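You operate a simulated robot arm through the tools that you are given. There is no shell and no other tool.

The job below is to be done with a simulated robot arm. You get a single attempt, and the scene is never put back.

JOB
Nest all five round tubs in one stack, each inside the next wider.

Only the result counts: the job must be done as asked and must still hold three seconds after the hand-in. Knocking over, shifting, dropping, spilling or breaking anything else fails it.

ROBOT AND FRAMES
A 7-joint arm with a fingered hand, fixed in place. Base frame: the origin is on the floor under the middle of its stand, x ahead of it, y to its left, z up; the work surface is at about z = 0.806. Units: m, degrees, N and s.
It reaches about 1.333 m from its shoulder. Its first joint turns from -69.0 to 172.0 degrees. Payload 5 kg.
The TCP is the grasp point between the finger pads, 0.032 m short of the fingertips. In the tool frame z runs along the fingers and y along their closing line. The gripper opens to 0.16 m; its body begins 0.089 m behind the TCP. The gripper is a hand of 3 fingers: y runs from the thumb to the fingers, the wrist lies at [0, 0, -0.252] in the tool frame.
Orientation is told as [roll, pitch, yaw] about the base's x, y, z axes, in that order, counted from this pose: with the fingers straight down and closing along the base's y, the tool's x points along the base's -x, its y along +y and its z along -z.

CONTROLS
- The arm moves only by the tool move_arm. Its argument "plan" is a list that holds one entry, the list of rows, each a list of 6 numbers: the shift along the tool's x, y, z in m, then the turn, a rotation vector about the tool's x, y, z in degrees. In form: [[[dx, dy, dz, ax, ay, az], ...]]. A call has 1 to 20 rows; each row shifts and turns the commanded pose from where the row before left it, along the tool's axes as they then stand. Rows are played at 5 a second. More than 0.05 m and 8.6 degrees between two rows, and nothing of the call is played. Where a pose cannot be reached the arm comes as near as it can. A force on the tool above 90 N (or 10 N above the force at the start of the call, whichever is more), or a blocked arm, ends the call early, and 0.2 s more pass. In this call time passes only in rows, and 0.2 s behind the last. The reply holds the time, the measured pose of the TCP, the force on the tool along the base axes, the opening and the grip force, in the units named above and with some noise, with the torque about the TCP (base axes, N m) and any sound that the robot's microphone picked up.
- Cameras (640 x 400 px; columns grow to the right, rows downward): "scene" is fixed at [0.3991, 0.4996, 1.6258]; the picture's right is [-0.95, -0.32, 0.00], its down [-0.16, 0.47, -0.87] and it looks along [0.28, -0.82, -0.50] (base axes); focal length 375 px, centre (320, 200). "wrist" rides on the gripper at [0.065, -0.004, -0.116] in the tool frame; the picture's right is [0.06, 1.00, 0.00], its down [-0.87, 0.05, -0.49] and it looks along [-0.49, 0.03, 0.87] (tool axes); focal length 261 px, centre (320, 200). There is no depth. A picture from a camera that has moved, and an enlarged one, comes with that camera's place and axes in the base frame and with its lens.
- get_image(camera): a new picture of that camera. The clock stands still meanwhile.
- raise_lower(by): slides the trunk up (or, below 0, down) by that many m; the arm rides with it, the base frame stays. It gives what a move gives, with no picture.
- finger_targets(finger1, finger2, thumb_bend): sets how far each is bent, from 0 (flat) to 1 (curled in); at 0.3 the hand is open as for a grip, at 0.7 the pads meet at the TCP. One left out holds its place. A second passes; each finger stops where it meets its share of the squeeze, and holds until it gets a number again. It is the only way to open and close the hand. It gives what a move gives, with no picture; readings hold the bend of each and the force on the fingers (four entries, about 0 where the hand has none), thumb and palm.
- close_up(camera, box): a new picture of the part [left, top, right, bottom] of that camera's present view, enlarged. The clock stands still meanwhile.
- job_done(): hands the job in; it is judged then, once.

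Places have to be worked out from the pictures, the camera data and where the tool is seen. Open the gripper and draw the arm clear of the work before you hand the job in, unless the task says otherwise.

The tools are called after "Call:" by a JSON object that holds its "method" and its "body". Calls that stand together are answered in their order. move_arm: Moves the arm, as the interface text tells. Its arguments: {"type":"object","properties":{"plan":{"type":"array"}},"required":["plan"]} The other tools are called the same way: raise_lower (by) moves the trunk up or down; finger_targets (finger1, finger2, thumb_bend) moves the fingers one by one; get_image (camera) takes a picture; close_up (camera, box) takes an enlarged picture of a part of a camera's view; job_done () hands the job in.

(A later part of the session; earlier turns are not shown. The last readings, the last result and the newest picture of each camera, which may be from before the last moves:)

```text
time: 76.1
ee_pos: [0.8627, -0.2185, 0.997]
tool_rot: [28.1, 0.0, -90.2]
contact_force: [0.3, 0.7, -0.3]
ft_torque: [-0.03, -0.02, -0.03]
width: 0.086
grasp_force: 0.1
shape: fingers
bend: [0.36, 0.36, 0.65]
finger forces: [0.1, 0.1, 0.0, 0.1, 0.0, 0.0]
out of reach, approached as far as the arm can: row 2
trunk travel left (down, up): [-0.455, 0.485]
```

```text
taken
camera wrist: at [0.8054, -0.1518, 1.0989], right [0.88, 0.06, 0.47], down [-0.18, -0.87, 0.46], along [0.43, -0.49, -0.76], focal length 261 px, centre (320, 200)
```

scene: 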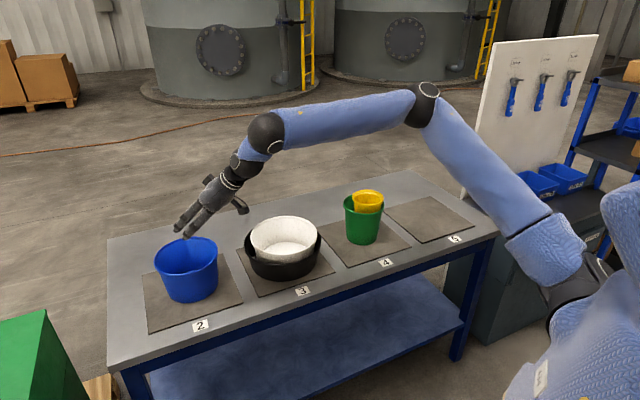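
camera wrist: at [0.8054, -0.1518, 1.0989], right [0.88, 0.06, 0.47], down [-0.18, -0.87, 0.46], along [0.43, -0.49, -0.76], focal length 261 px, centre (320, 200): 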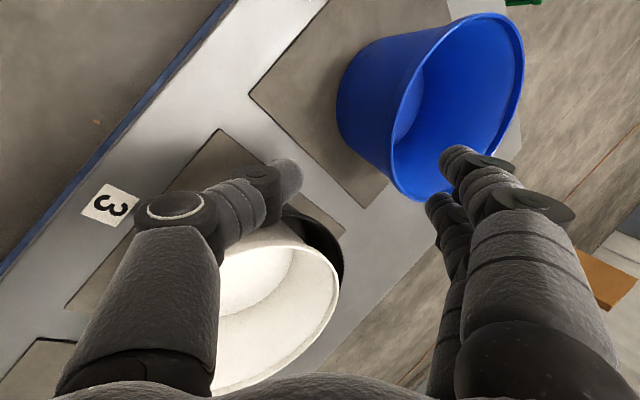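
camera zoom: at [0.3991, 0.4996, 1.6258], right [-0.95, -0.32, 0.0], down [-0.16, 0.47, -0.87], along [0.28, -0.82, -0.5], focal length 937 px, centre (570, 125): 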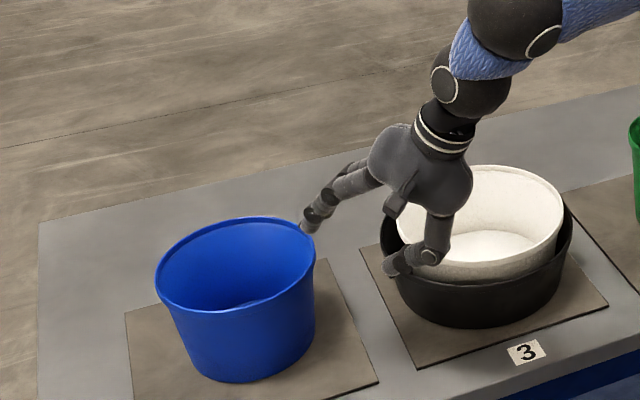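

That turn row was limited, so the hand is about 2–3 cm off the planned start. Blue's near rim is at about x = 0.962, y = -0.199. I'll correct the start position before approaching.

Call:
{"method": "move_arm", "body": {"plan": [[[0.0195, 0.0163, 0.0109, 0, 0, 0], [0, 0, 0, 0, 0, 0]]]}}

Call:
{"method": "move_arm", "body": {"plan": [[[0, 0, 0.02, 0, 0, 0], [0, 0, 0.02, 0, 0, 0], [0, 0, 0.02, 0, 0, 0], [0, 0, 0, 0, 0, 0]]]}}

Call:
{"method": "close_up", "body": {"camera": "scene", "box": [140, 180, 280, 310]}}

Call:
{"method": "get_image", "body": {"camera": "wrist"}}

```text
time: 76.7
ee_pos: [0.882, -0.1974, 0.9974]
tool_rot: [27.9, 0.0, -90.0]
contact_force: [-0.1, 0.6, 0.6]
ft_torque: [-0.04, 0.01, 0.0]
width: 0.0861
grasp_force: 0.1
shape: fingers
bend: [0.36, 0.36, 0.65]
finger forces: [0.1, 0.1, 0.0, 0.0, 0.0, 0.1]
trunk travel left (down, up): [-0.455, 0.485]
```

```text
time: 77.7
ee_pos: [0.9103, -0.1955, 0.9443]
tool_rot: [28.1, 0.0, -90.0]
contact_force: [-0.3, -0.5, -0.7]
ft_torque: [0.02, -0.05, -0.03]
width: 0.0858
grasp_force: 0.0
shape: fingers
bend: [0.36, 0.36, 0.65]
finger forces: [0.0, 0.0, 0.0, 0.0, 0.0, 0.1]
trunk travel left (down, up): [-0.455, 0.485]
```

```text
3.08 times, centred on (210, 245) of scene
camera zoom: at [0.3991, 0.4996, 1.6258], right [-0.95, -0.32, 0.0], down [-0.16, 0.47, -0.87], along [0.28, -0.82, -0.5], focal length 1154 px, centre (658, 62)
```

zoom: 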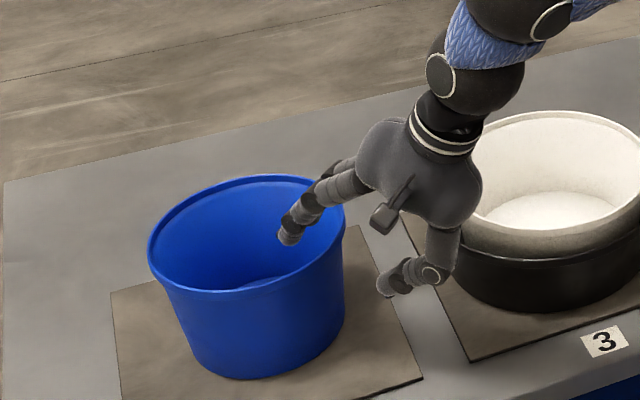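

```text
taken
camera wrist: at [0.8522, -0.1314, 1.0453], right [0.88, 0.06, 0.47], down [-0.18, -0.87, 0.46], along [0.44, -0.49, -0.75], focal length 261 px, centre (320, 200)
```

wrist: 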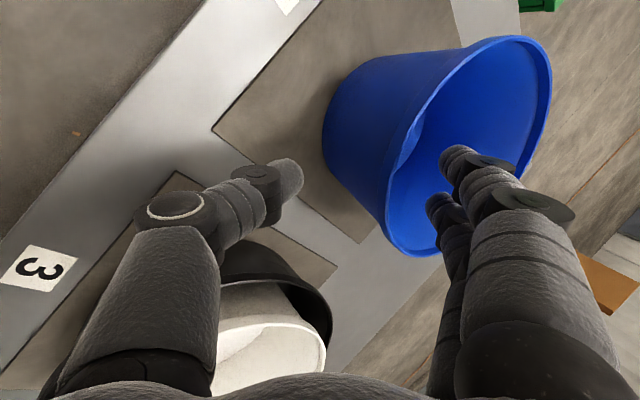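

The fingers are entering blue while the thumb stays outside, with room on both sides. I'll go on another 6 cm along the finger direction.

Call:
{"method": "move_arm", "body": {"plan": [[[0, 0, 0.02, 0, 0, 0], [0, 0, 0.02, 0, 0, 0], [0, 0, 0.02, 0, 0, 0], [0, 0, 0, 0, 0, 0]]]}}

Call:
{"method": "close_up", "body": {"camera": "scene", "box": [140, 180, 280, 310]}}

Call:
{"method": "get_image", "body": {"camera": "wrist"}}

```text
time: 78.7
ee_pos: [0.9388, -0.1962, 0.8916]
tool_rot: [28.0, 0.0, -89.8]
contact_force: [-0.4, 0.0, 0.0]
ft_torque: [-0.03, -0.03, 0.0]
width: 0.0859
grasp_force: 0.0
shape: fingers
bend: [0.36, 0.36, 0.65]
finger forces: [0.0, 0.1, 0.1, 0.1, 0.0, 0.0]
trunk travel left (down, up): [-0.455, 0.485]
```

```text
3.08 times, centred on (210, 245) of scene
camera zoom: at [0.3991, 0.4996, 1.6258], right [-0.95, -0.32, 0.0], down [-0.16, 0.47, -0.87], along [0.28, -0.82, -0.5], focal length 1154 px, centre (658, 62)
```

zoom: 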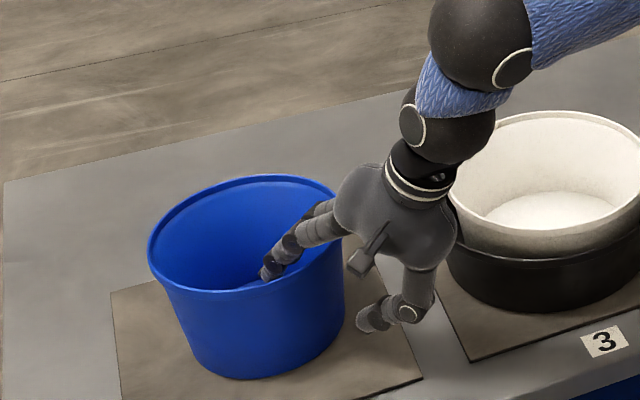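

```text
taken
camera wrist: at [0.8816, -0.1311, 0.9922], right [0.88, 0.06, 0.47], down [-0.18, -0.87, 0.46], along [0.44, -0.49, -0.75], focal length 261 px, centre (320, 200)
```

wrist: 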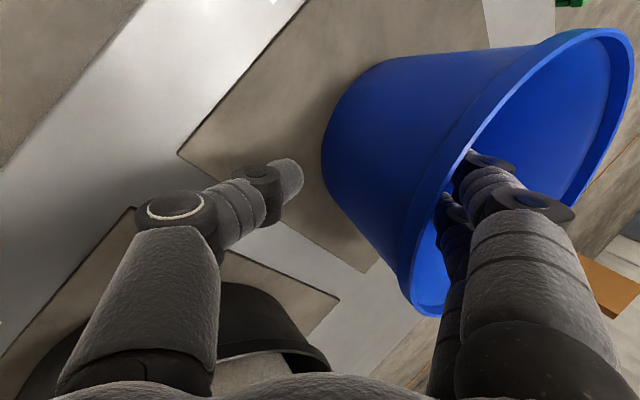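

Two fingers are inside and the thumb is outside the near wall. I'll close in stages, first bringing both sides near the wall.

Call:
{"method": "finger_targets", "body": {"finger1": 0.44, "finger2": 0.44, "thumb_bend": 0.8}}

Call:
{"method": "close_up", "body": {"camera": "scene", "box": [140, 180, 280, 310]}}

Call:
{"method": "get_image", "body": {"camera": "wrist"}}

```text
time: 79.7
ee_pos: [0.9395, -0.1954, 0.8908]
tool_rot: [28.0, 0.0, -89.9]
contact_force: [-0.3, 0.2, -1.0]
ft_torque: [0.02, 0.01, 0.02]
width: 0.0455
grasp_force: 0.1
shape: fingers
bend: [0.44, 0.44, 0.8]
finger forces: [0.1, 0.1, 0.0, 0.0, 0.0, 0.1]
trunk travel left (down, up): [-0.455, 0.485]
```

```text
3.08 times, centred on (210, 245) of scene
camera zoom: at [0.3991, 0.4996, 1.6258], right [-0.95, -0.32, 0.0], down [-0.16, 0.47, -0.87], along [0.28, -0.82, -0.5], focal length 1154 px, centre (658, 62)
```

zoom: 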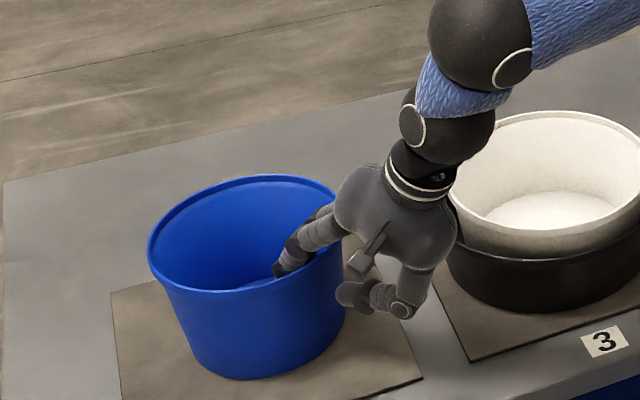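

```text
taken
camera wrist: at [0.8817, -0.1311, 0.9919], right [0.88, 0.06, 0.47], down [-0.18, -0.87, 0.46], along [0.44, -0.49, -0.75], focal length 261 px, centre (320, 200)
```

wrist: 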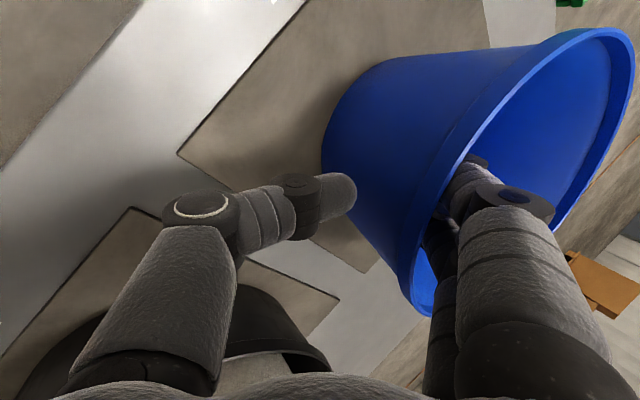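

Both sides are close to the wall now. I'll squeeze with full targets.

Call:
{"method": "finger_targets", "body": {"finger1": 0.65, "finger2": 0.65, "thumb_bend": 1.0}}

Call:
{"method": "close_up", "body": {"camera": "scene", "box": [140, 180, 280, 310]}}

Call:
{"method": "get_image", "body": {"camera": "wrist"}}

```text
time: 80.7
ee_pos: [0.9392, -0.1951, 0.891]
tool_rot: [28.0, 0.0, -90.0]
contact_force: [0.1, -1.0, 1.8]
ft_torque: [0.17, -0.44, -0.09]
width: 0.0334
grasp_force: 22.8
shape: fingers
bend: [0.59, 0.58, 0.95]
finger forces: [12.0, 10.9, 0.1, 0.0, 22.5, 0.0]
trunk travel left (down, up): [-0.455, 0.485]
```

```text
3.08 times, centred on (210, 245) of scene
camera zoom: at [0.3991, 0.4996, 1.6258], right [-0.95, -0.32, 0.0], down [-0.16, 0.47, -0.87], along [0.28, -0.82, -0.5], focal length 1154 px, centre (658, 62)
```

zoom: 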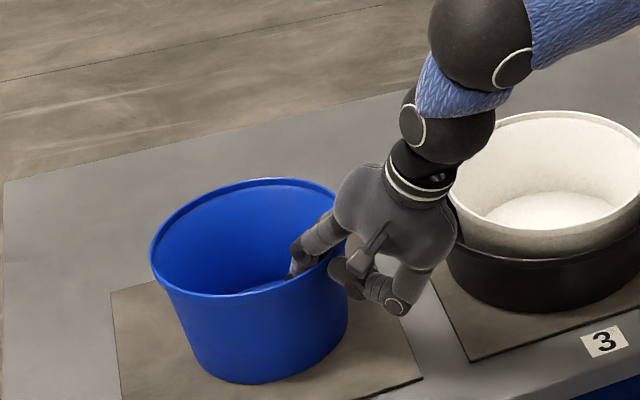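

```text
taken
camera wrist: at [0.8816, -0.1312, 0.9921], right [0.88, 0.06, 0.47], down [-0.18, -0.87, 0.46], along [0.44, -0.49, -0.75], focal length 261 px, centre (320, 200)
```

wrist: 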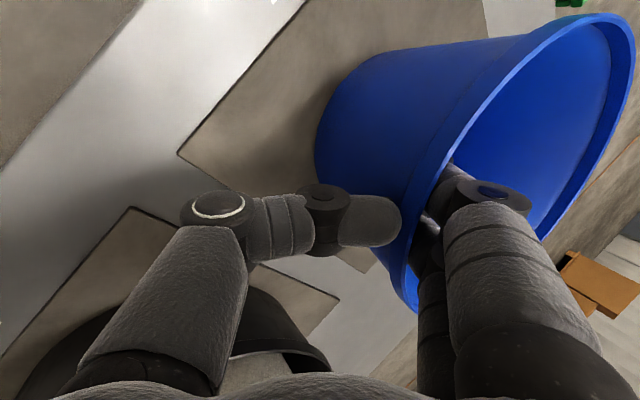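

The pinch is made at 23 N, with the thumb just under the lip. I'll squeeze harder, then try a small lift.

Call:
{"method": "finger_targets", "body": {"finger1": 0.9, "finger2": 0.9, "thumb_bend": 1.0}}

Call:
{"method": "close_up", "body": {"camera": "scene", "box": [140, 180, 280, 310]}}

```text
time: 81.7
ee_pos: [0.9397, -0.1965, 0.8908]
tool_rot: [27.9, 0.0, -90.0]
contact_force: [1.8, -0.2, 1.6]
ft_torque: [0.06, -0.64, -0.08]
width: 0.0329
grasp_force: 27.4
shape: fingers
bend: [0.6, 0.6, 0.96]
finger forces: [14.2, 13.7, 0.0, 0.1, 26.1, 0.0]
trunk travel left (down, up): [-0.455, 0.485]
```

```text
3.08 times, centred on (210, 245) of scene
camera zoom: at [0.3991, 0.4996, 1.6258], right [-0.95, -0.32, 0.0], down [-0.16, 0.47, -0.87], along [0.28, -0.82, -0.5], focal length 1154 px, centre (658, 62)
```

zoom: 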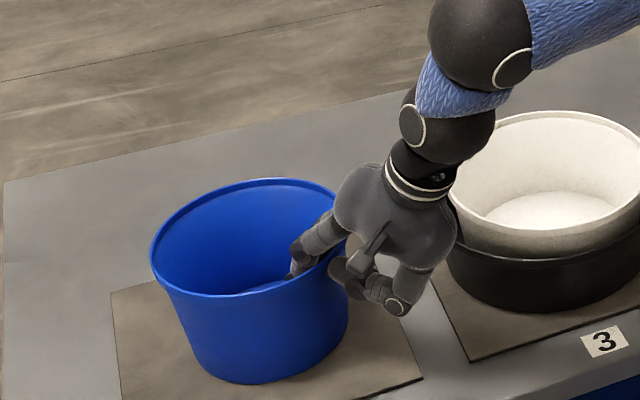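

The pinch is now at 27 N. I'll lift 1.5 cm straight up as a test.

Call:
{"method": "move_arm", "body": {"plan": [[[0, 0.00235, -0.0044, 0, 0, 0], [0, 0.00235, -0.0044, 0, 0, 0], [0, 0.00235, -0.0044, 0, 0, 0], [0, 0, 0, 0, 0, 0]]]}}

Call:
{"method": "close_up", "body": {"camera": "scene", "box": [140, 180, 280, 310]}}

Call:
{"method": "get_image", "body": {"camera": "wrist"}}

```text
time: 82.7
ee_pos: [0.9369, -0.1958, 0.9053]
tool_rot: [27.9, 0.0, -90.0]
contact_force: [-0.2, -0.1, -1.6]
ft_torque: [0.06, 0.1, -0.02]
width: 0.0319
grasp_force: 31.3
shape: fingers
bend: [0.64, 0.63, 0.97]
finger forces: [14.5, 17.7, 0.0, 0.1, 30.8, 0.0]
trunk travel left (down, up): [-0.455, 0.485]
```

```text
3.08 times, centred on (210, 245) of scene
camera zoom: at [0.3991, 0.4996, 1.6258], right [-0.95, -0.32, 0.0], down [-0.16, 0.47, -0.87], along [0.28, -0.82, -0.5], focal length 1154 px, centre (658, 62)
```

zoom: 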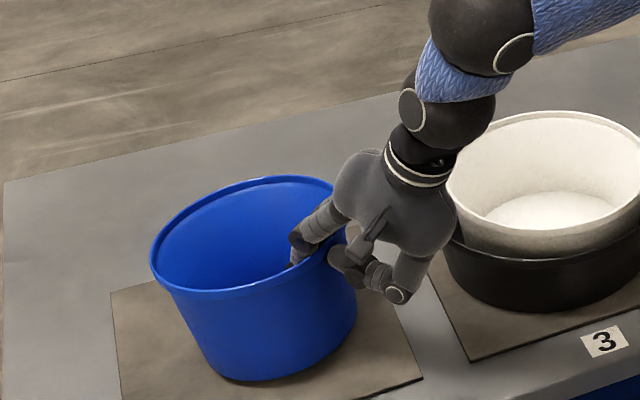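

```text
taken
camera wrist: at [0.8804, -0.1313, 1.0069], right [0.88, 0.06, 0.47], down [-0.18, -0.87, 0.46], along [0.43, -0.49, -0.76], focal length 261 px, centre (320, 200)
```

wrist: 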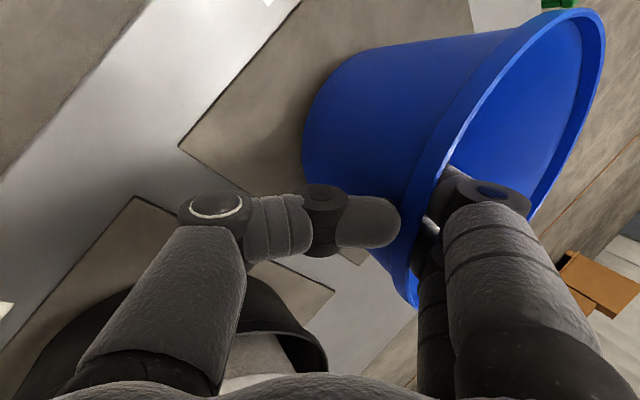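

The near side rises while blue pivots on its far bottom edge, and the pinch holds steadily with about half the weight. I'll use this to slide blue about 10 cm towards the robot, where a nearly upright grip from inside, as used for white, becomes possible.

Call:
{"method": "move_arm", "body": {"plan": [[[0.0012, -0.00927, -0.00492, 0, 0, 0], [0.0012, -0.00927, -0.00492, 0, 0, 0], [0.0012, -0.00927, -0.00492, 0, 0, 0], [0, 0, 0, 0, 0, 0]]]}}

Call:
{"method": "get_image", "body": {"camera": "scene"}}

```text
time: 83.7
ee_pos: [0.9063, -0.1915, 0.9058]
tool_rot: [28.0, 0.0, -90.0]
contact_force: [-0.5, 0.4, -1.5]
ft_torque: [0.01, 0.02, -0.01]
width: 0.0321
grasp_force: 29.8
shape: fingers
bend: [0.64, 0.63, 0.97]
finger forces: [14.0, 17.6, 0.0, 0.0, 29.3, 0.0]
trunk travel left (down, up): [-0.455, 0.485]
```

```text
taken
```

scene: 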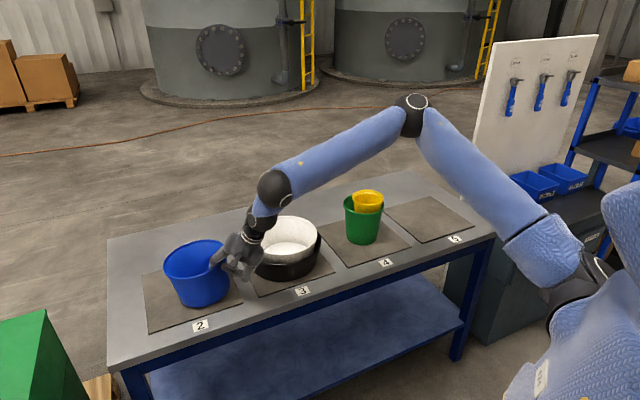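

Blue follows and the mat stays in place. I'll continue the slide for the remaining 7 cm.

Call:
{"method": "move_arm", "body": {"plan": [[[0.0012, -0.0088, -0.0047, 0, 0, 0], [0.0012, -0.0088, -0.0047, 0, 0, 0], [0.0012, -0.0088, -0.0047, 0, 0, 0], [0.0012, -0.0088, -0.0047, 0, 0, 0], [0, 0, 0, 0, 0, 0]]]}}

Call:
{"method": "close_up", "body": {"camera": "scene", "box": [130, 180, 330, 345]}}

```text
time: 84.9
ee_pos: [0.8671, -0.1866, 0.9057]
tool_rot: [28.0, 0.0, -90.0]
contact_force: [-0.1, 0.1, -1.9]
ft_torque: [0.03, 0.11, -0.01]
width: 0.0318
grasp_force: 31.1
shape: fingers
bend: [0.64, 0.63, 0.97]
finger forces: [14.1, 17.6, 0.1, 0.0, 30.1, 0.0]
trunk travel left (down, up): [-0.455, 0.485]
```

```text
2.42 times, centred on (230, 262) of scene
camera zoom: at [0.3991, 0.4996, 1.6258], right [-0.95, -0.32, 0.0], down [-0.16, 0.47, -0.87], along [0.28, -0.82, -0.5], focal length 909 px, centre (538, 48)
```

zoom: 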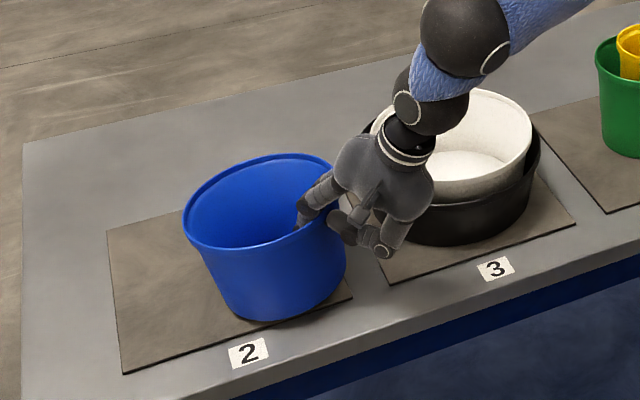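

Another 3 cm will bring blue to about (0.948, -0.187), clear of both black and the table edge.

Call:
{"method": "move_arm", "body": {"plan": [[[0, -0.0088, -0.0047, 0, 0, 0], [0, -0.0088, -0.0047, 0, 0, 0], [0, -0.0088, -0.0047, 0, 0, 0], [0, 0, 0, 0, 0, 0]]]}}

Call:
{"method": "close_up", "body": {"camera": "scene", "box": [130, 180, 330, 345]}}

Call:
{"method": "get_image", "body": {"camera": "wrist"}}

```text
time: 85.9
ee_pos: [0.8363, -0.1879, 0.907]
tool_rot: [28.0, 0.0, -90.0]
contact_force: [0.2, 0.2, -0.9]
ft_torque: [0.02, 0.07, 0.01]
width: 0.0318
grasp_force: 30.3
shape: fingers
bend: [0.64, 0.63, 0.97]
finger forces: [13.8, 17.4, 0.0, 0.1, 29.4, 0.0]
trunk travel left (down, up): [-0.455, 0.485]
```

```text
2.42 times, centred on (230, 262) of scene
camera zoom: at [0.3991, 0.4996, 1.6258], right [-0.95, -0.32, 0.0], down [-0.16, 0.47, -0.87], along [0.28, -0.82, -0.5], focal length 909 px, centre (538, 48)
```

zoom: 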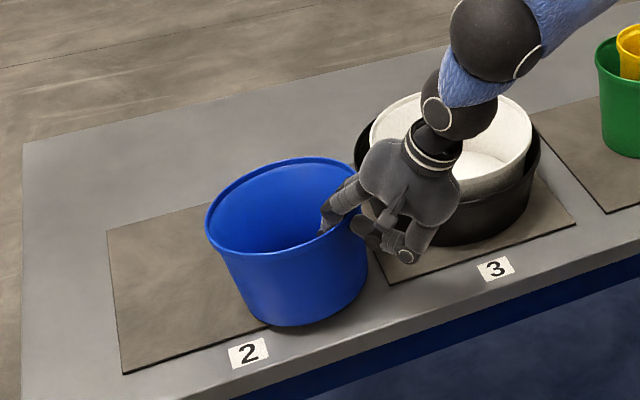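

```text
taken
camera wrist: at [0.7793, -0.1229, 1.0075], right [0.88, 0.06, 0.47], down [-0.18, -0.87, 0.46], along [0.44, -0.49, -0.75], focal length 261 px, centre (320, 200)
```

wrist: 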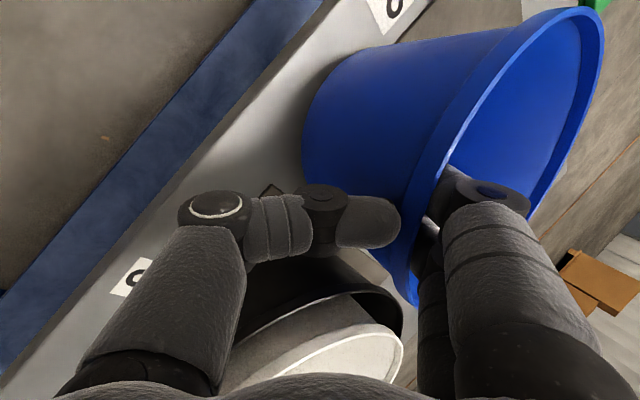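

Blue is where I want it. I'll lower the near side back onto the table and release the pinch.

Call:
{"method": "move_arm", "body": {"plan": [[[0, -0.0023, 0.0044, 0, 0, 0], [0, -0.0023, 0.0044, 0, 0, 0], [0, -0.0018, 0.0035, 0, 0, 0], [0, 0, 0, 0, 0, 0]]]}}

Call:
{"method": "finger_targets", "body": {"finger1": 0.45, "finger2": 0.45, "thumb_bend": 0.75}}

Call:
{"method": "finger_targets", "body": {"finger1": 0.37, "finger2": 0.37, "thumb_bend": 0.62}}

Call:
{"method": "close_up", "body": {"camera": "scene", "box": [130, 180, 330, 345]}}

Call:
{"method": "get_image", "body": {"camera": "wrist"}}

```text
time: 86.9
ee_pos: [0.8356, -0.187, 0.8936]
tool_rot: [27.9, 0.1, -90.0]
contact_force: [-3.3, -0.4, 5.1]
ft_torque: [0.11, -0.9, -0.09]
width: 0.033
grasp_force: 26.9
shape: fingers
bend: [0.62, 0.61, 0.97]
finger forces: [12.1, 13.8, 0.0, 0.0, 27.3, 0.0]
trunk travel left (down, up): [-0.455, 0.485]
```

```text
time: 87.9
ee_pos: [0.8369, -0.188, 0.8925]
tool_rot: [28.0, 0.0, -90.0]
contact_force: [-0.3, -0.4, 0.2]
ft_torque: [0.01, 0.03, 0.03]
width: 0.0494
grasp_force: 0.2
shape: fingers
bend: [0.45, 0.45, 0.75]
finger forces: [0.1, 0.1, 0.1, 0.1, 0.0, 0.0]
trunk travel left (down, up): [-0.455, 0.485]
```

```text
time: 88.9
ee_pos: [0.836, -0.1876, 0.8925]
tool_rot: [28.0, 0.0, -89.9]
contact_force: [0.3, 0.4, -0.2]
ft_torque: [0.04, -0.03, -0.03]
width: 0.0892
grasp_force: 0.0
shape: fingers
bend: [0.37, 0.37, 0.62]
finger forces: [0.1, 0.1, 0.1, 0.1, 0.0, 0.0]
trunk travel left (down, up): [-0.455, 0.485]
```

```text
2.42 times, centred on (230, 262) of scene
camera zoom: at [0.3991, 0.4996, 1.6258], right [-0.95, -0.32, 0.0], down [-0.16, 0.47, -0.87], along [0.28, -0.82, -0.5], focal length 909 px, centre (538, 48)
```

zoom: 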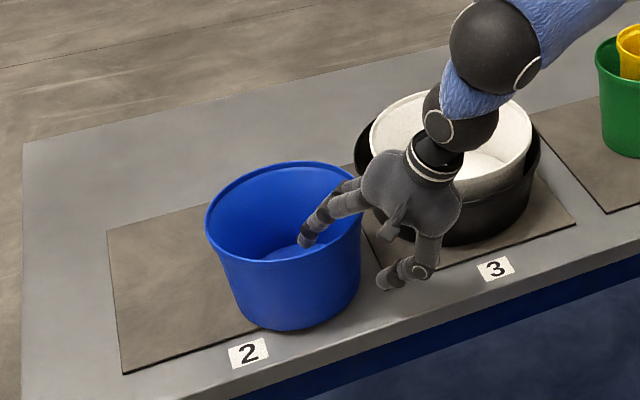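

```text
taken
camera wrist: at [0.7783, -0.1225, 0.9935], right [0.88, 0.06, 0.47], down [-0.18, -0.87, 0.46], along [0.44, -0.49, -0.75], focal length 261 px, centre (320, 200)
```

wrist: 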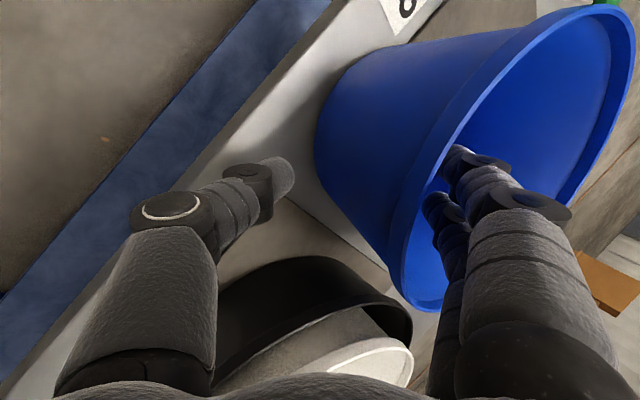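

Blue stands upright at about (0.946, -0.183). I'll withdraw along the finger direction, rise, and turn the hand back to yaw 0.

Call:
{"method": "move_arm", "body": {"plan": [[[0, 0, -0.025, 0, 0, 0], [0, 0, -0.03, 0, 0, 0], [0, 0, -0.035, 0, 0, 0], [0, 0, -0.04, 0, 0, 0], [0, 0.018, -0.035, 0, 0, 0], [0, 0.018, -0.035, 0, 0, 0], [0, 0, 0, 0, 0, 0]]]}}

Call:
{"method": "move_arm", "body": {"plan": [[[0, 0, 0, 0, 0, -8.2], [0, 0, 0, 0, 0, -8.2], [0, 0, 0, 0, 0, -8.2], [0, 0, 0, 0, 0, -8.2], [0, 0, 0, 0, 0, -8.2], [0, 0, 0, 0, 0, -8.2], [0, 0, 0, 0, 0, -8.2], [0, 0, 0, 0, 0, -8.2], [0, 0, 0, 0, 0, -8.2], [0, 0, 0, 0, 0, -8.2], [0, 0, 0, 0, 0, -8.0]]]}}

Call:
{"method": "get_image", "body": {"camera": "scene"}}

Call:
{"method": "get_image", "body": {"camera": "wrist"}}

```text
time: 90.5
ee_pos: [0.7761, -0.1879, 1.0871]
tool_rot: [27.9, 0.0, -90.1]
contact_force: [0.9, -0.4, 0.0]
ft_torque: [0.0, 0.01, -0.03]
width: 0.0893
grasp_force: 0.1
shape: fingers
bend: [0.37, 0.37, 0.62]
finger forces: [0.0, 0.0, 0.1, 0.0, 0.1, 0.1]
trunk travel left (down, up): [-0.455, 0.485]
```

```text
time: 92.9
ee_pos: [0.7738, -0.1873, 1.086]
tool_rot: [-0.2, -27.9, 0.1]
contact_force: [-0.3, -0.5, -0.4]
ft_torque: [-0.02, -0.01, -0.02]
width: 0.089
grasp_force: 0.1
shape: fingers
bend: [0.37, 0.37, 0.62]
finger forces: [0.0, 0.0, 0.1, 0.1, 0.0, 0.0]
trunk travel left (down, up): [-0.455, 0.485]
```

```text
taken
```

scene: 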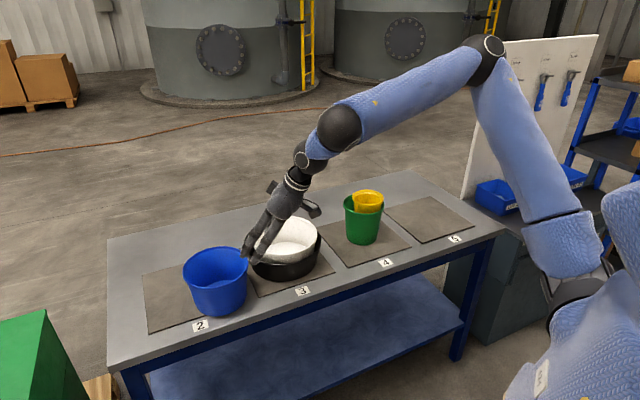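

```text
taken
camera wrist: at [0.6625, -0.1912, 1.1581], right [-0.06, 1.0, -0.03], down [0.54, 0.06, 0.84], along [0.84, 0.03, -0.54], focal length 261 px, centre (320, 200)
```

wrist: 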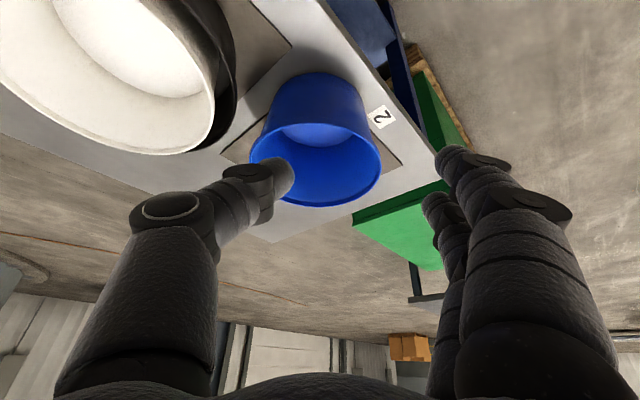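

I'll set the fingers to 0.5, reduce the tilt to 18°, and move above blue's opening.

Call:
{"method": "finger_targets", "body": {"finger1": 0.5, "finger2": 0.5, "thumb_bend": 0.5}}

Call:
{"method": "move_arm", "body": {"plan": [[[0, 0, 0, 0, 5, 0], [0, 0, 0, 0, 5, 0], [-0.0344, 0.001, 0.0259, 0, 0, 0], [-0.0344, 0.001, 0.0259, 0, 0, 0], [-0.0344, 0.001, 0.0259, 0, 0, 0], [-0.0344, 0.001, 0.0259, 0, 0, 0], [0, 0, 0, 0, 0, 0]]]}}

Call:
{"method": "get_image", "body": {"camera": "wrist"}}

Call:
{"method": "close_up", "body": {"camera": "scene", "box": [130, 180, 330, 345]}}

```text
time: 93.9
ee_pos: [0.7743, -0.1871, 1.0848]
tool_rot: [0.0, -28.0, 0.0]
contact_force: [0.7, 0.4, -0.2]
ft_torque: [0.01, 0.0, 0.0]
width: 0.0874
grasp_force: 0.0
shape: fingers
bend: [0.5, 0.5, 0.5]
finger forces: [0.1, 0.0, 0.0, 0.0, 0.1, 0.0]
trunk travel left (down, up): [-0.455, 0.485]
```

```text
time: 95.5
ee_pos: [0.9127, -0.2092, 1.0204]
tool_rot: [0.3, -18.3, -0.1]
contact_force: [-0.2, -0.7, -1.0]
ft_torque: [0.02, -0.01, 0.02]
width: 0.0874
grasp_force: 0.0
shape: fingers
bend: [0.5, 0.5, 0.5]
finger forces: [0.1, 0.0, 0.1, 0.0, 0.0, 0.1]
out of reach, approached as far as the arm can: row 5, 6
trunk travel left (down, up): [-0.455, 0.485]
```

```text
taken
camera wrist: at [0.8147, -0.2144, 1.1106], right [-0.06, 1.0, -0.01], down [0.67, 0.05, 0.74], along [0.74, 0.03, -0.67], focal length 261 px, centre (320, 200)
```

wrist: 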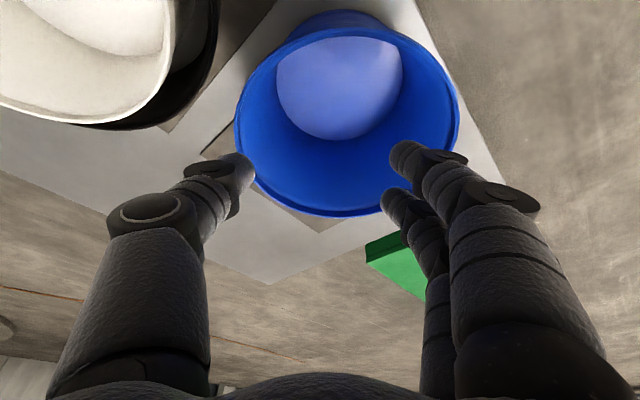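

```text
2.42 times, centred on (230, 262) of scene
camera zoom: at [0.3991, 0.4996, 1.6258], right [-0.95, -0.32, 0.0], down [-0.16, 0.47, -0.87], along [0.28, -0.82, -0.5], focal length 909 px, centre (538, 48)
```

zoom: 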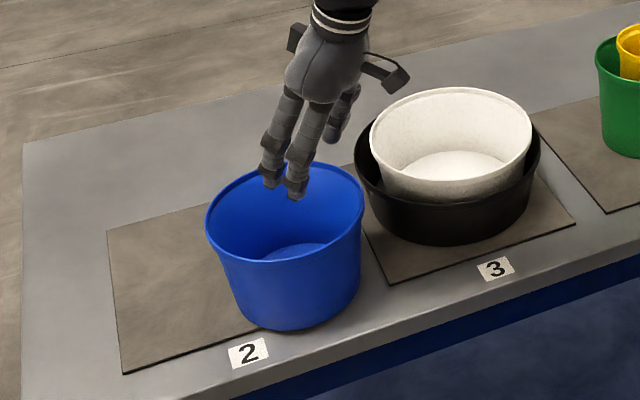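

The limit here comes from the hand being high relative to the lowered shoulder. I'll raise the trunk 0.1 m, which lifts the hand too, and then approach lower relative to the shoulder.

Call:
{"method": "raise_lower", "body": {"by": 0.1}}

Call:
{"method": "move_arm", "body": {"plan": [[[0, 0, 0.03, 0, 0, 0], [0, 0, 0.03, 0, 0, 0], [0.02, 0, 0.03, 0, 0, 0], [-0.015, 0.012, 0, 0, 0, 0], [-0.012, 0.012, 0.003, 0, 0, 0], [0, 0, 0, 0, 0, 0]]]}}

Call:
{"method": "get_image", "body": {"camera": "wrist"}}

Call:
{"method": "close_up", "body": {"camera": "scene", "box": [130, 180, 330, 345]}}

```text
time: 96.8
ee_pos: [0.9123, -0.2094, 1.1194]
tool_rot: [0.2, -18.2, 0.0]
contact_force: [0.9, 0.7, -0.3]
ft_torque: [0.01, -0.02, -0.04]
width: 0.0875
grasp_force: 0.1
shape: fingers
bend: [0.5, 0.5, 0.5]
finger forces: [0.0, 0.0, 0.0, 0.0, 0.0, 0.0]
trunk travel left (down, up): [-0.555, 0.385]
```

```text
time: 98.2
ee_pos: [0.9292, -0.2034, 1.0301]
tool_rot: [0.4, -18.3, -0.1]
contact_force: [-0.3, 0.1, -0.8]
ft_torque: [-0.02, 0.02, 0.01]
width: 0.0876
grasp_force: 0.0
shape: fingers
bend: [0.5, 0.5, 0.5]
finger forces: [0.1, 0.0, 0.0, 0.0, 0.0, 0.1]
out of reach, approached as far as the arm can: row 4, 5
trunk travel left (down, up): [-0.555, 0.385]
```

```text
taken
camera wrist: at [0.8314, -0.2087, 1.12], right [-0.06, 1.0, -0.01], down [0.67, 0.05, 0.74], along [0.74, 0.04, -0.67], focal length 261 px, centre (320, 200)
```

wrist: 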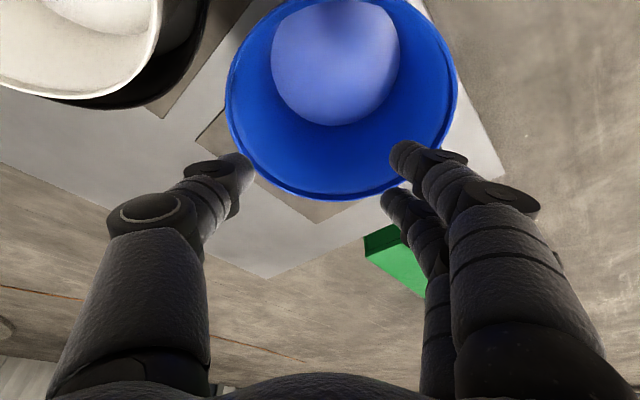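

```text
2.42 times, centred on (230, 262) of scene
camera zoom: at [0.3991, 0.4996, 1.6258], right [-0.95, -0.32, 0.0], down [-0.16, 0.47, -0.87], along [0.28, -0.82, -0.5], focal length 909 px, centre (538, 48)
```

zoom: 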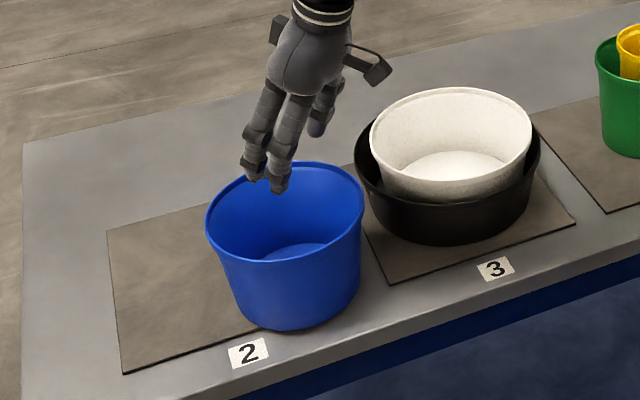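

The hand is above blue, and I now measure blue's centre at about (0.944, -0.190), so the offset is about 1 cm. I'll descend into it while correcting towards the centre.

Call:
{"method": "move_arm", "body": {"plan": [[[0.0072, 0.003, 0.0266, 0, 0, 0], [0.0072, 0.003, 0.0266, 0, 0, 0], [0.0072, 0.003, 0.0266, 0, 0, 0], [0.0072, 0.003, 0.0266, 0, 0, 0], [0, 0, 0, 0, 0, 0]]]}}

Call:
{"method": "get_image", "body": {"camera": "wrist"}}

Call:
{"method": "close_up", "body": {"camera": "scene", "box": [150, 180, 300, 330]}}

```text
time: 99.4
ee_pos: [0.9191, -0.2073, 0.9249]
tool_rot: [0.4, -18.4, 0.0]
contact_force: [0.5, 0.3, 0.5]
ft_torque: [0.0, 0.0, 0.01]
width: 0.0874
grasp_force: 0.0
shape: fingers
bend: [0.5, 0.5, 0.5]
finger forces: [0.1, 0.1, 0.1, 0.0, 0.0, 0.0]
out of reach, approached as far as the arm can: row 2, 3, 4
trunk travel left (down, up): [-0.555, 0.385]
```

```text
taken
camera wrist: at [0.8216, -0.2129, 1.0148], right [-0.06, 1.0, -0.01], down [0.67, 0.05, 0.74], along [0.74, 0.04, -0.67], focal length 261 px, centre (320, 200)
```

wrist: 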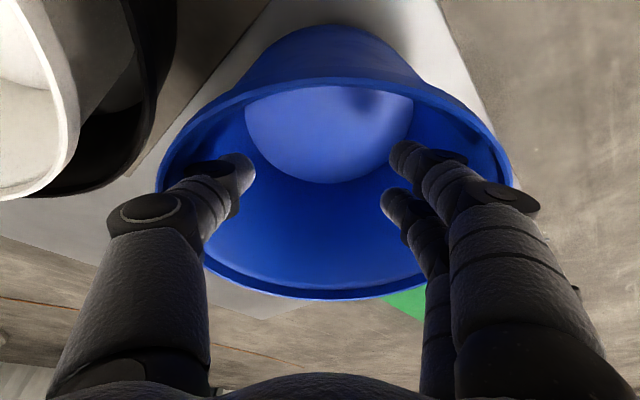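

```text
2.67 times, centred on (225, 255) of scene
camera zoom: at [0.3991, 0.4996, 1.6258], right [-0.95, -0.32, 0.0], down [-0.16, 0.47, -0.87], along [0.28, -0.82, -0.5], focal length 1000 px, centre (573, 53)
```

zoom: 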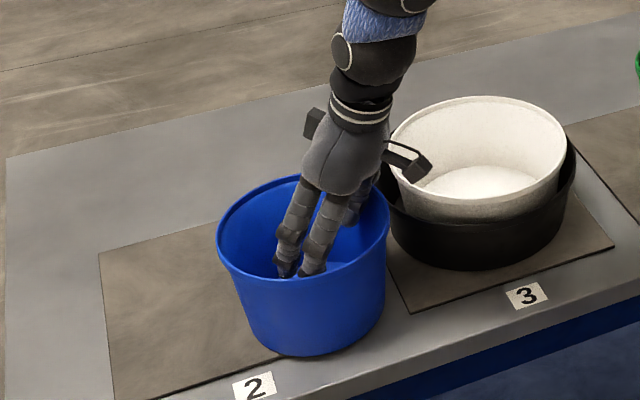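

Reach stops me about 1.5 cm short of blue's centre, which is acceptable because spreading will centre the tub on the hand. I'll spread the fingers in stages and watch the forces.

Call:
{"method": "finger_targets", "body": {"finger1": 0.4, "finger2": 0.4, "thumb_bend": 0.4}}

Call:
{"method": "finger_targets", "body": {"finger1": 0.33, "finger2": 0.33, "thumb_bend": 0.36}}

Call:
{"method": "get_image", "body": {"camera": "wrist"}}

Call:
{"method": "close_up", "body": {"camera": "scene", "box": [150, 180, 300, 330]}}

```text
time: 100.4
ee_pos: [0.9196, -0.208, 0.9254]
tool_rot: [0.6, -18.4, 0.0]
contact_force: [1.1, 0.5, 1.0]
ft_torque: [-0.06, -0.02, 0.01]
width: 0.1092
grasp_force: 8.2
shape: fingers
bend: [0.44, 0.4, 0.42]
finger forces: [8.5, 0.0, 0.1, 0.1, 8.4, 0.0]
trunk travel left (down, up): [-0.555, 0.385]
```

```text
time: 101.4
ee_pos: [0.9192, -0.2078, 0.9247]
tool_rot: [0.5, -18.3, 0.0]
contact_force: [-0.6, -1.1, 1.3]
ft_torque: [-0.43, -0.03, -0.04]
width: 0.1106
grasp_force: 21.1
shape: fingers
bend: [0.4, 0.39, 0.4]
finger forces: [14.9, 7.1, 0.0, 0.1, 20.4, 0.0]
trunk travel left (down, up): [-0.555, 0.385]
```

```text
taken
camera wrist: at [0.8216, -0.2131, 1.015], right [-0.06, 1.0, -0.01], down [0.67, 0.05, 0.74], along [0.74, 0.04, -0.67], focal length 261 px, centre (320, 200)
```

wrist: 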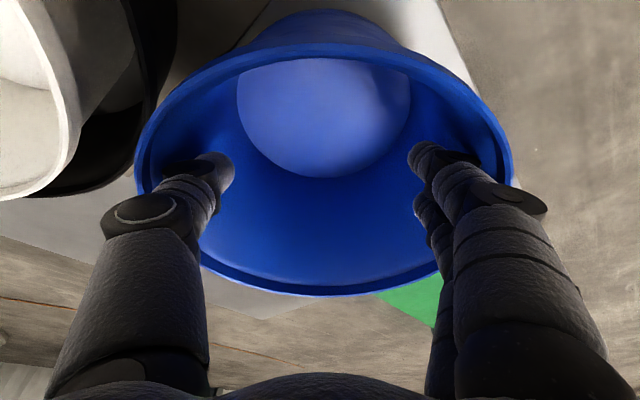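

```text
2.67 times, centred on (225, 255) of scene
camera zoom: at [0.3991, 0.4996, 1.6258], right [-0.95, -0.32, 0.0], down [-0.16, 0.47, -0.87], along [0.28, -0.82, -0.5], focal length 1000 px, centre (573, 53)
```

zoom: 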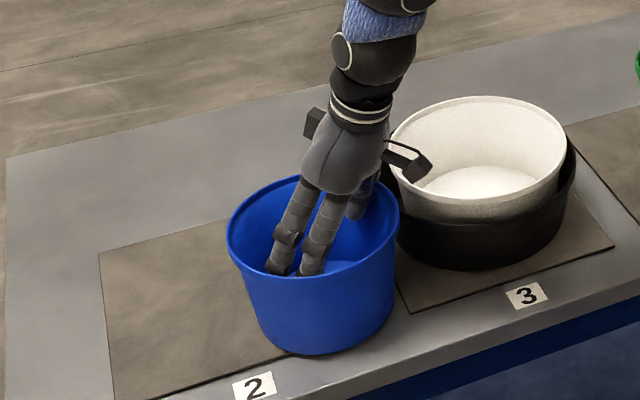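

Blue has centred itself on the hand. I'll increase the spread for a firm hold.

Call:
{"method": "finger_targets", "body": {"finger1": 0.18, "finger2": 0.18, "thumb_bend": 0.18}}

Call:
{"method": "get_image", "body": {"camera": "wrist"}}

Call:
{"method": "close_up", "body": {"camera": "scene", "box": [150, 180, 300, 330]}}

```text
time: 102.4
ee_pos: [0.9208, -0.2074, 0.9257]
tool_rot: [0.6, -18.6, 0.0]
contact_force: [0.5, 3.5, 5.9]
ft_torque: [0.88, -0.02, 0.06]
width: 0.114
grasp_force: 31.3
shape: fingers
bend: [0.28, 0.44, 0.3]
finger forces: [16.2, 13.7, 0.1, 0.2, 32.0, 0.1]
trunk travel left (down, up): [-0.555, 0.385]
```

```text
taken
camera wrist: at [0.8215, -0.2125, 1.0155], right [-0.06, 1.0, -0.01], down [0.67, 0.05, 0.74], along [0.74, 0.04, -0.67], focal length 261 px, centre (320, 200)
```

wrist: 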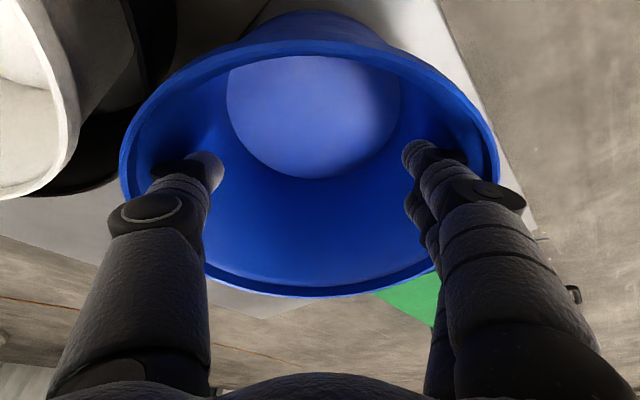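

```text
2.67 times, centred on (225, 255) of scene
camera zoom: at [0.3991, 0.4996, 1.6258], right [-0.95, -0.32, 0.0], down [-0.16, 0.47, -0.87], along [0.28, -0.82, -0.5], focal length 1000 px, centre (573, 53)
```

zoom: 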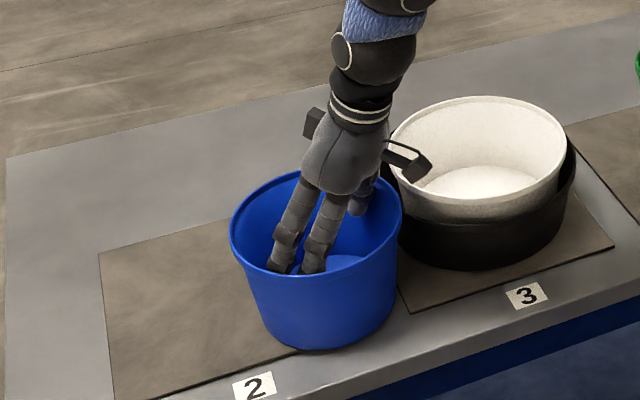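

The hold is 31 N in total. I'll test with a 1.5 cm straight lift.

Call:
{"method": "move_arm", "body": {"plan": [[[-0.0016, 0, -0.0048, 0, 0, 0], [-0.0016, 0, -0.0048, 0, 0, 0], [-0.0016, 0, -0.0048, 0, 0, 0], [0, 0, 0, 0, 0, 0]]]}}

Call:
{"method": "get_image", "body": {"camera": "wrist"}}

Call:
{"method": "close_up", "body": {"camera": "scene", "box": [150, 180, 300, 330]}}

```text
time: 103.4
ee_pos: [0.9197, -0.2091, 0.9391]
tool_rot: [0.4, -18.2, 0.0]
contact_force: [1.3, -0.1, -3.5]
ft_torque: [0.03, 0.05, 0.0]
width: 0.1144
grasp_force: 28.6
shape: fingers
bend: [0.28, 0.44, 0.28]
finger forces: [15.3, 13.1, 0.0, 0.0, 28.5, 0.0]
trunk travel left (down, up): [-0.555, 0.385]
```

```text
taken
camera wrist: at [0.8216, -0.2133, 1.0297], right [-0.06, 1.0, -0.01], down [0.67, 0.05, 0.74], along [0.74, 0.04, -0.67], focal length 261 px, centre (320, 200)
```

wrist: 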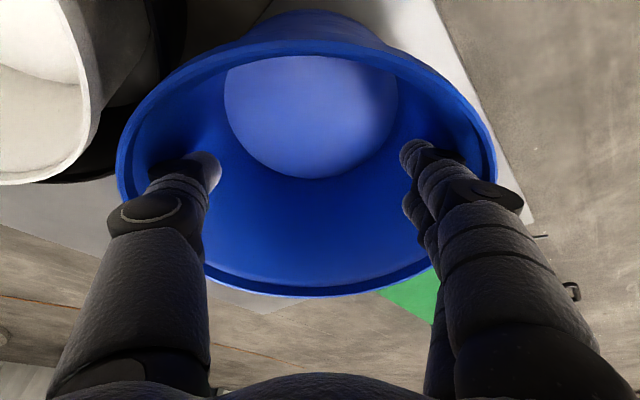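

```text
2.67 times, centred on (225, 255) of scene
camera zoom: at [0.3991, 0.4996, 1.6258], right [-0.95, -0.32, 0.0], down [-0.16, 0.47, -0.87], along [0.28, -0.82, -0.5], focal length 1000 px, centre (573, 53)
```

zoom: 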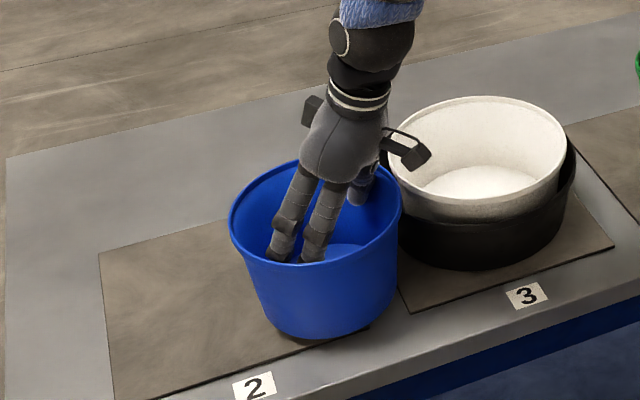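

Blue is off the table, level and held, with a weight of about 3.5 N and no slip. I'll use the trunk to lift it straight up, because the arm is near its reach limit here.

Call:
{"method": "raise_lower", "body": {"by": 0.14}}

Call:
{"method": "get_image", "body": {"camera": "wrist"}}

Call:
{"method": "get_image", "body": {"camera": "scene"}}

```text
time: 105.1
ee_pos: [0.9189, -0.209, 1.08]
tool_rot: [0.2, -18.3, 0.0]
contact_force: [0.4, 0.4, -2.5]
ft_torque: [-0.01, 0.05, 0.02]
width: 0.1144
grasp_force: 28.9
shape: fingers
bend: [0.28, 0.44, 0.28]
finger forces: [15.3, 13.1, 0.0, 0.1, 28.5, 0.1]
trunk travel left (down, up): [-0.695, 0.245]
```

```text
taken
camera wrist: at [0.8219, -0.2134, 1.1695], right [-0.06, 1.0, -0.01], down [0.67, 0.05, 0.74], along [0.74, 0.04, -0.67], focal length 261 px, centre (320, 200)
```

wrist: 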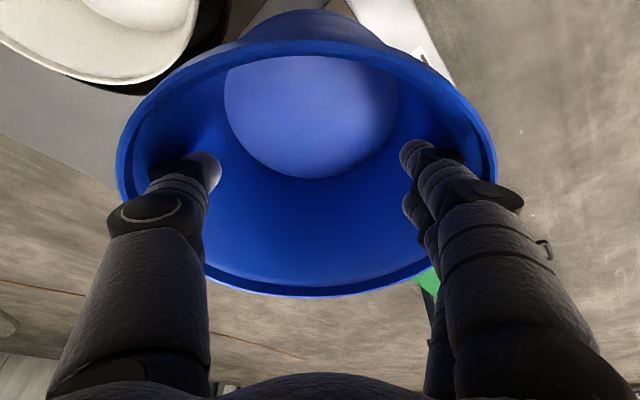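

```text
taken
```

scene: 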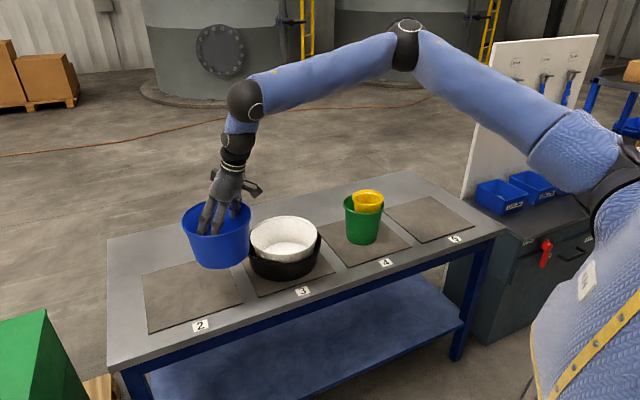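

Blue is held well, and its centre is offset about (+0.017, -0.006) from the TCP. Before carrying it over, I'll re-measure white's rim in the scene view.

Call:
{"method": "close_up", "body": {"camera": "scene", "box": [220, 190, 350, 300]}}

```text
3.64 times, centred on (285, 245) of scene
camera zoom: at [0.3991, 0.4996, 1.6258], right [-0.95, -0.32, 0.0], down [-0.16, 0.47, -0.87], along [0.28, -0.82, -0.5], focal length 1364 px, centre (447, 36)
```

zoom: 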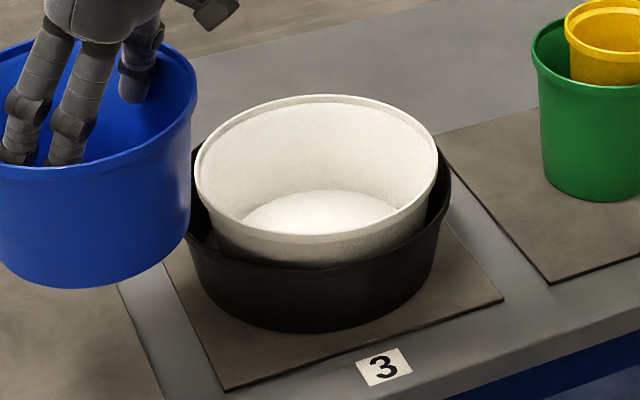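

White's centre is at about (0.840, -0.419). I'll carry blue over it at the present height, its bottom about 5 cm above white's rim.

Call:
{"method": "move_arm", "body": {"plan": [[[0.0057, -0.0128, -0.0019, 0, 0, 0], [0.0104, -0.0231, -0.0034, 0, 0, 0], [0.0104, -0.0231, -0.0034, 0, 0, 0], [0.0104, -0.0231, -0.0034, 0, 0, 0], [0.0104, -0.0231, -0.0034, 0, 0, 0], [0.0104, -0.0231, -0.0034, 0, 0, 0], [0.0104, -0.0231, -0.0034, 0, 0, 0], [0.0104, -0.0231, -0.0034, 0, 0, 0], [0.0104, -0.0231, -0.0034, 0, 0, 0], [0.0029, -0.0064, -0.001, 0, 0, 0], [0, 0, 0, 0, 0, 0]]]}}

Call:
{"method": "get_image", "body": {"camera": "wrist"}}

Call:
{"method": "close_up", "body": {"camera": "scene", "box": [200, 140, 370, 300]}}

```text
time: 107.5
ee_pos: [0.8237, -0.413, 1.0778]
tool_rot: [0.4, -18.3, -0.1]
contact_force: [0.1, 0.3, -3.7]
ft_torque: [0.02, 0.07, 0.0]
width: 0.1144
grasp_force: 28.9
shape: fingers
bend: [0.28, 0.44, 0.28]
finger forces: [15.3, 13.0, 0.0, 0.1, 28.2, 0.1]
trunk travel left (down, up): [-0.695, 0.245]
```

```text
taken
camera wrist: at [0.7258, -0.4176, 1.1681], right [-0.06, 1.0, -0.01], down [0.67, 0.05, 0.74], along [0.74, 0.04, -0.67], focal length 261 px, centre (320, 200)
```

wrist: 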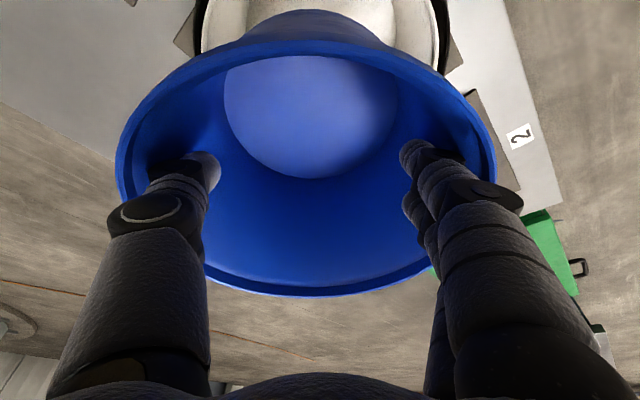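

```text
2.50 times, centred on (285, 220) of scene
camera zoom: at [0.3991, 0.4996, 1.6258], right [-0.95, -0.32, 0.0], down [-0.16, 0.47, -0.87], along [0.28, -0.82, -0.5], focal length 937 px, centre (408, 150)
```

zoom: 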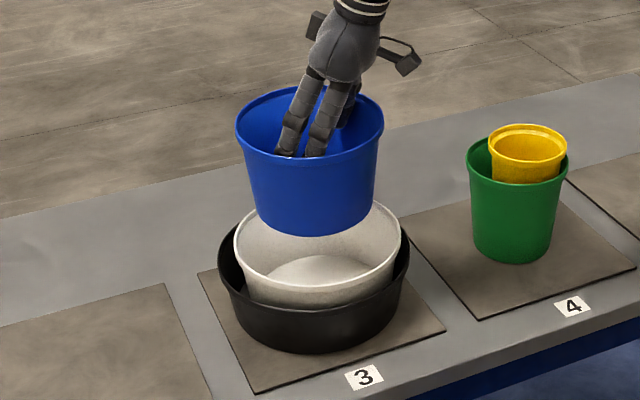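

Blue is centred over white to within a few millimetres. I'll lower it 10 cm into white.

Call:
{"method": "move_arm", "body": {"plan": [[[0.0063, 0, 0.019, 0, 0, 0], [0.0063, 0, 0.019, 0, 0, 0], [0.0063, 0, 0.019, 0, 0, 0], [0.0063, 0, 0.019, 0, 0, 0], [0.0063, 0, 0.019, 0, 0, 0], [0, 0, 0, 0, 0, 0]]]}}

Call:
{"method": "get_image", "body": {"camera": "wrist"}}

Call:
{"method": "close_up", "body": {"camera": "scene", "box": [210, 160, 360, 300]}}

```text
time: 108.9
ee_pos: [0.822, -0.4112, 0.9796]
tool_rot: [0.3, -18.4, 0.0]
contact_force: [-1.4, 0.6, -3.1]
ft_torque: [0.03, 0.05, 0.01]
width: 0.1144
grasp_force: 28.0
shape: fingers
bend: [0.28, 0.44, 0.28]
finger forces: [15.5, 13.1, 0.0, 0.1, 28.0, 0.1]
trunk travel left (down, up): [-0.695, 0.245]
```

```text
taken
camera wrist: at [0.7248, -0.4167, 1.0697], right [-0.06, 1.0, -0.01], down [0.67, 0.05, 0.74], along [0.74, 0.04, -0.67], focal length 261 px, centre (320, 200)
```

wrist: 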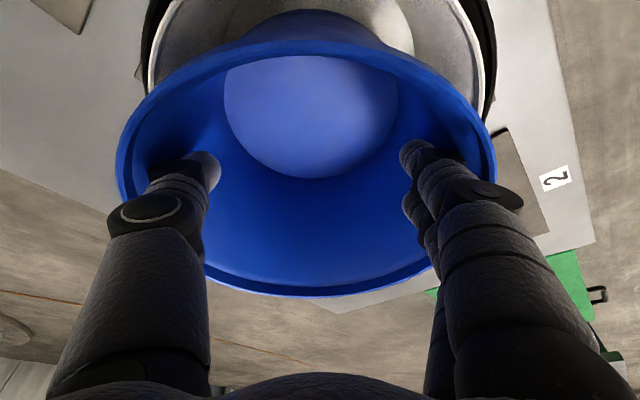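

```text
2.86 times, centred on (285, 230) of scene
camera zoom: at [0.3991, 0.4996, 1.6258], right [-0.95, -0.32, 0.0], down [-0.16, 0.47, -0.87], along [0.28, -0.82, -0.5], focal length 1071 px, centre (420, 114)
```

zoom: 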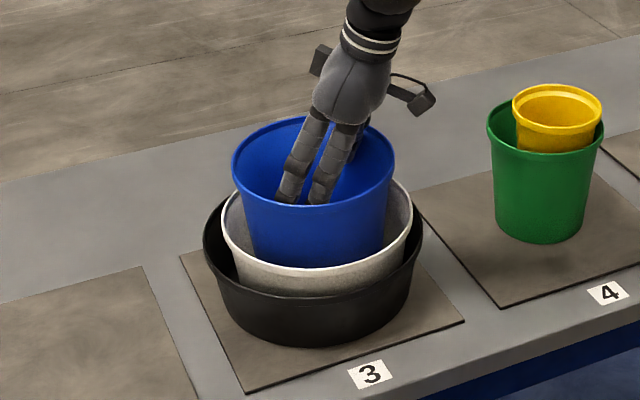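

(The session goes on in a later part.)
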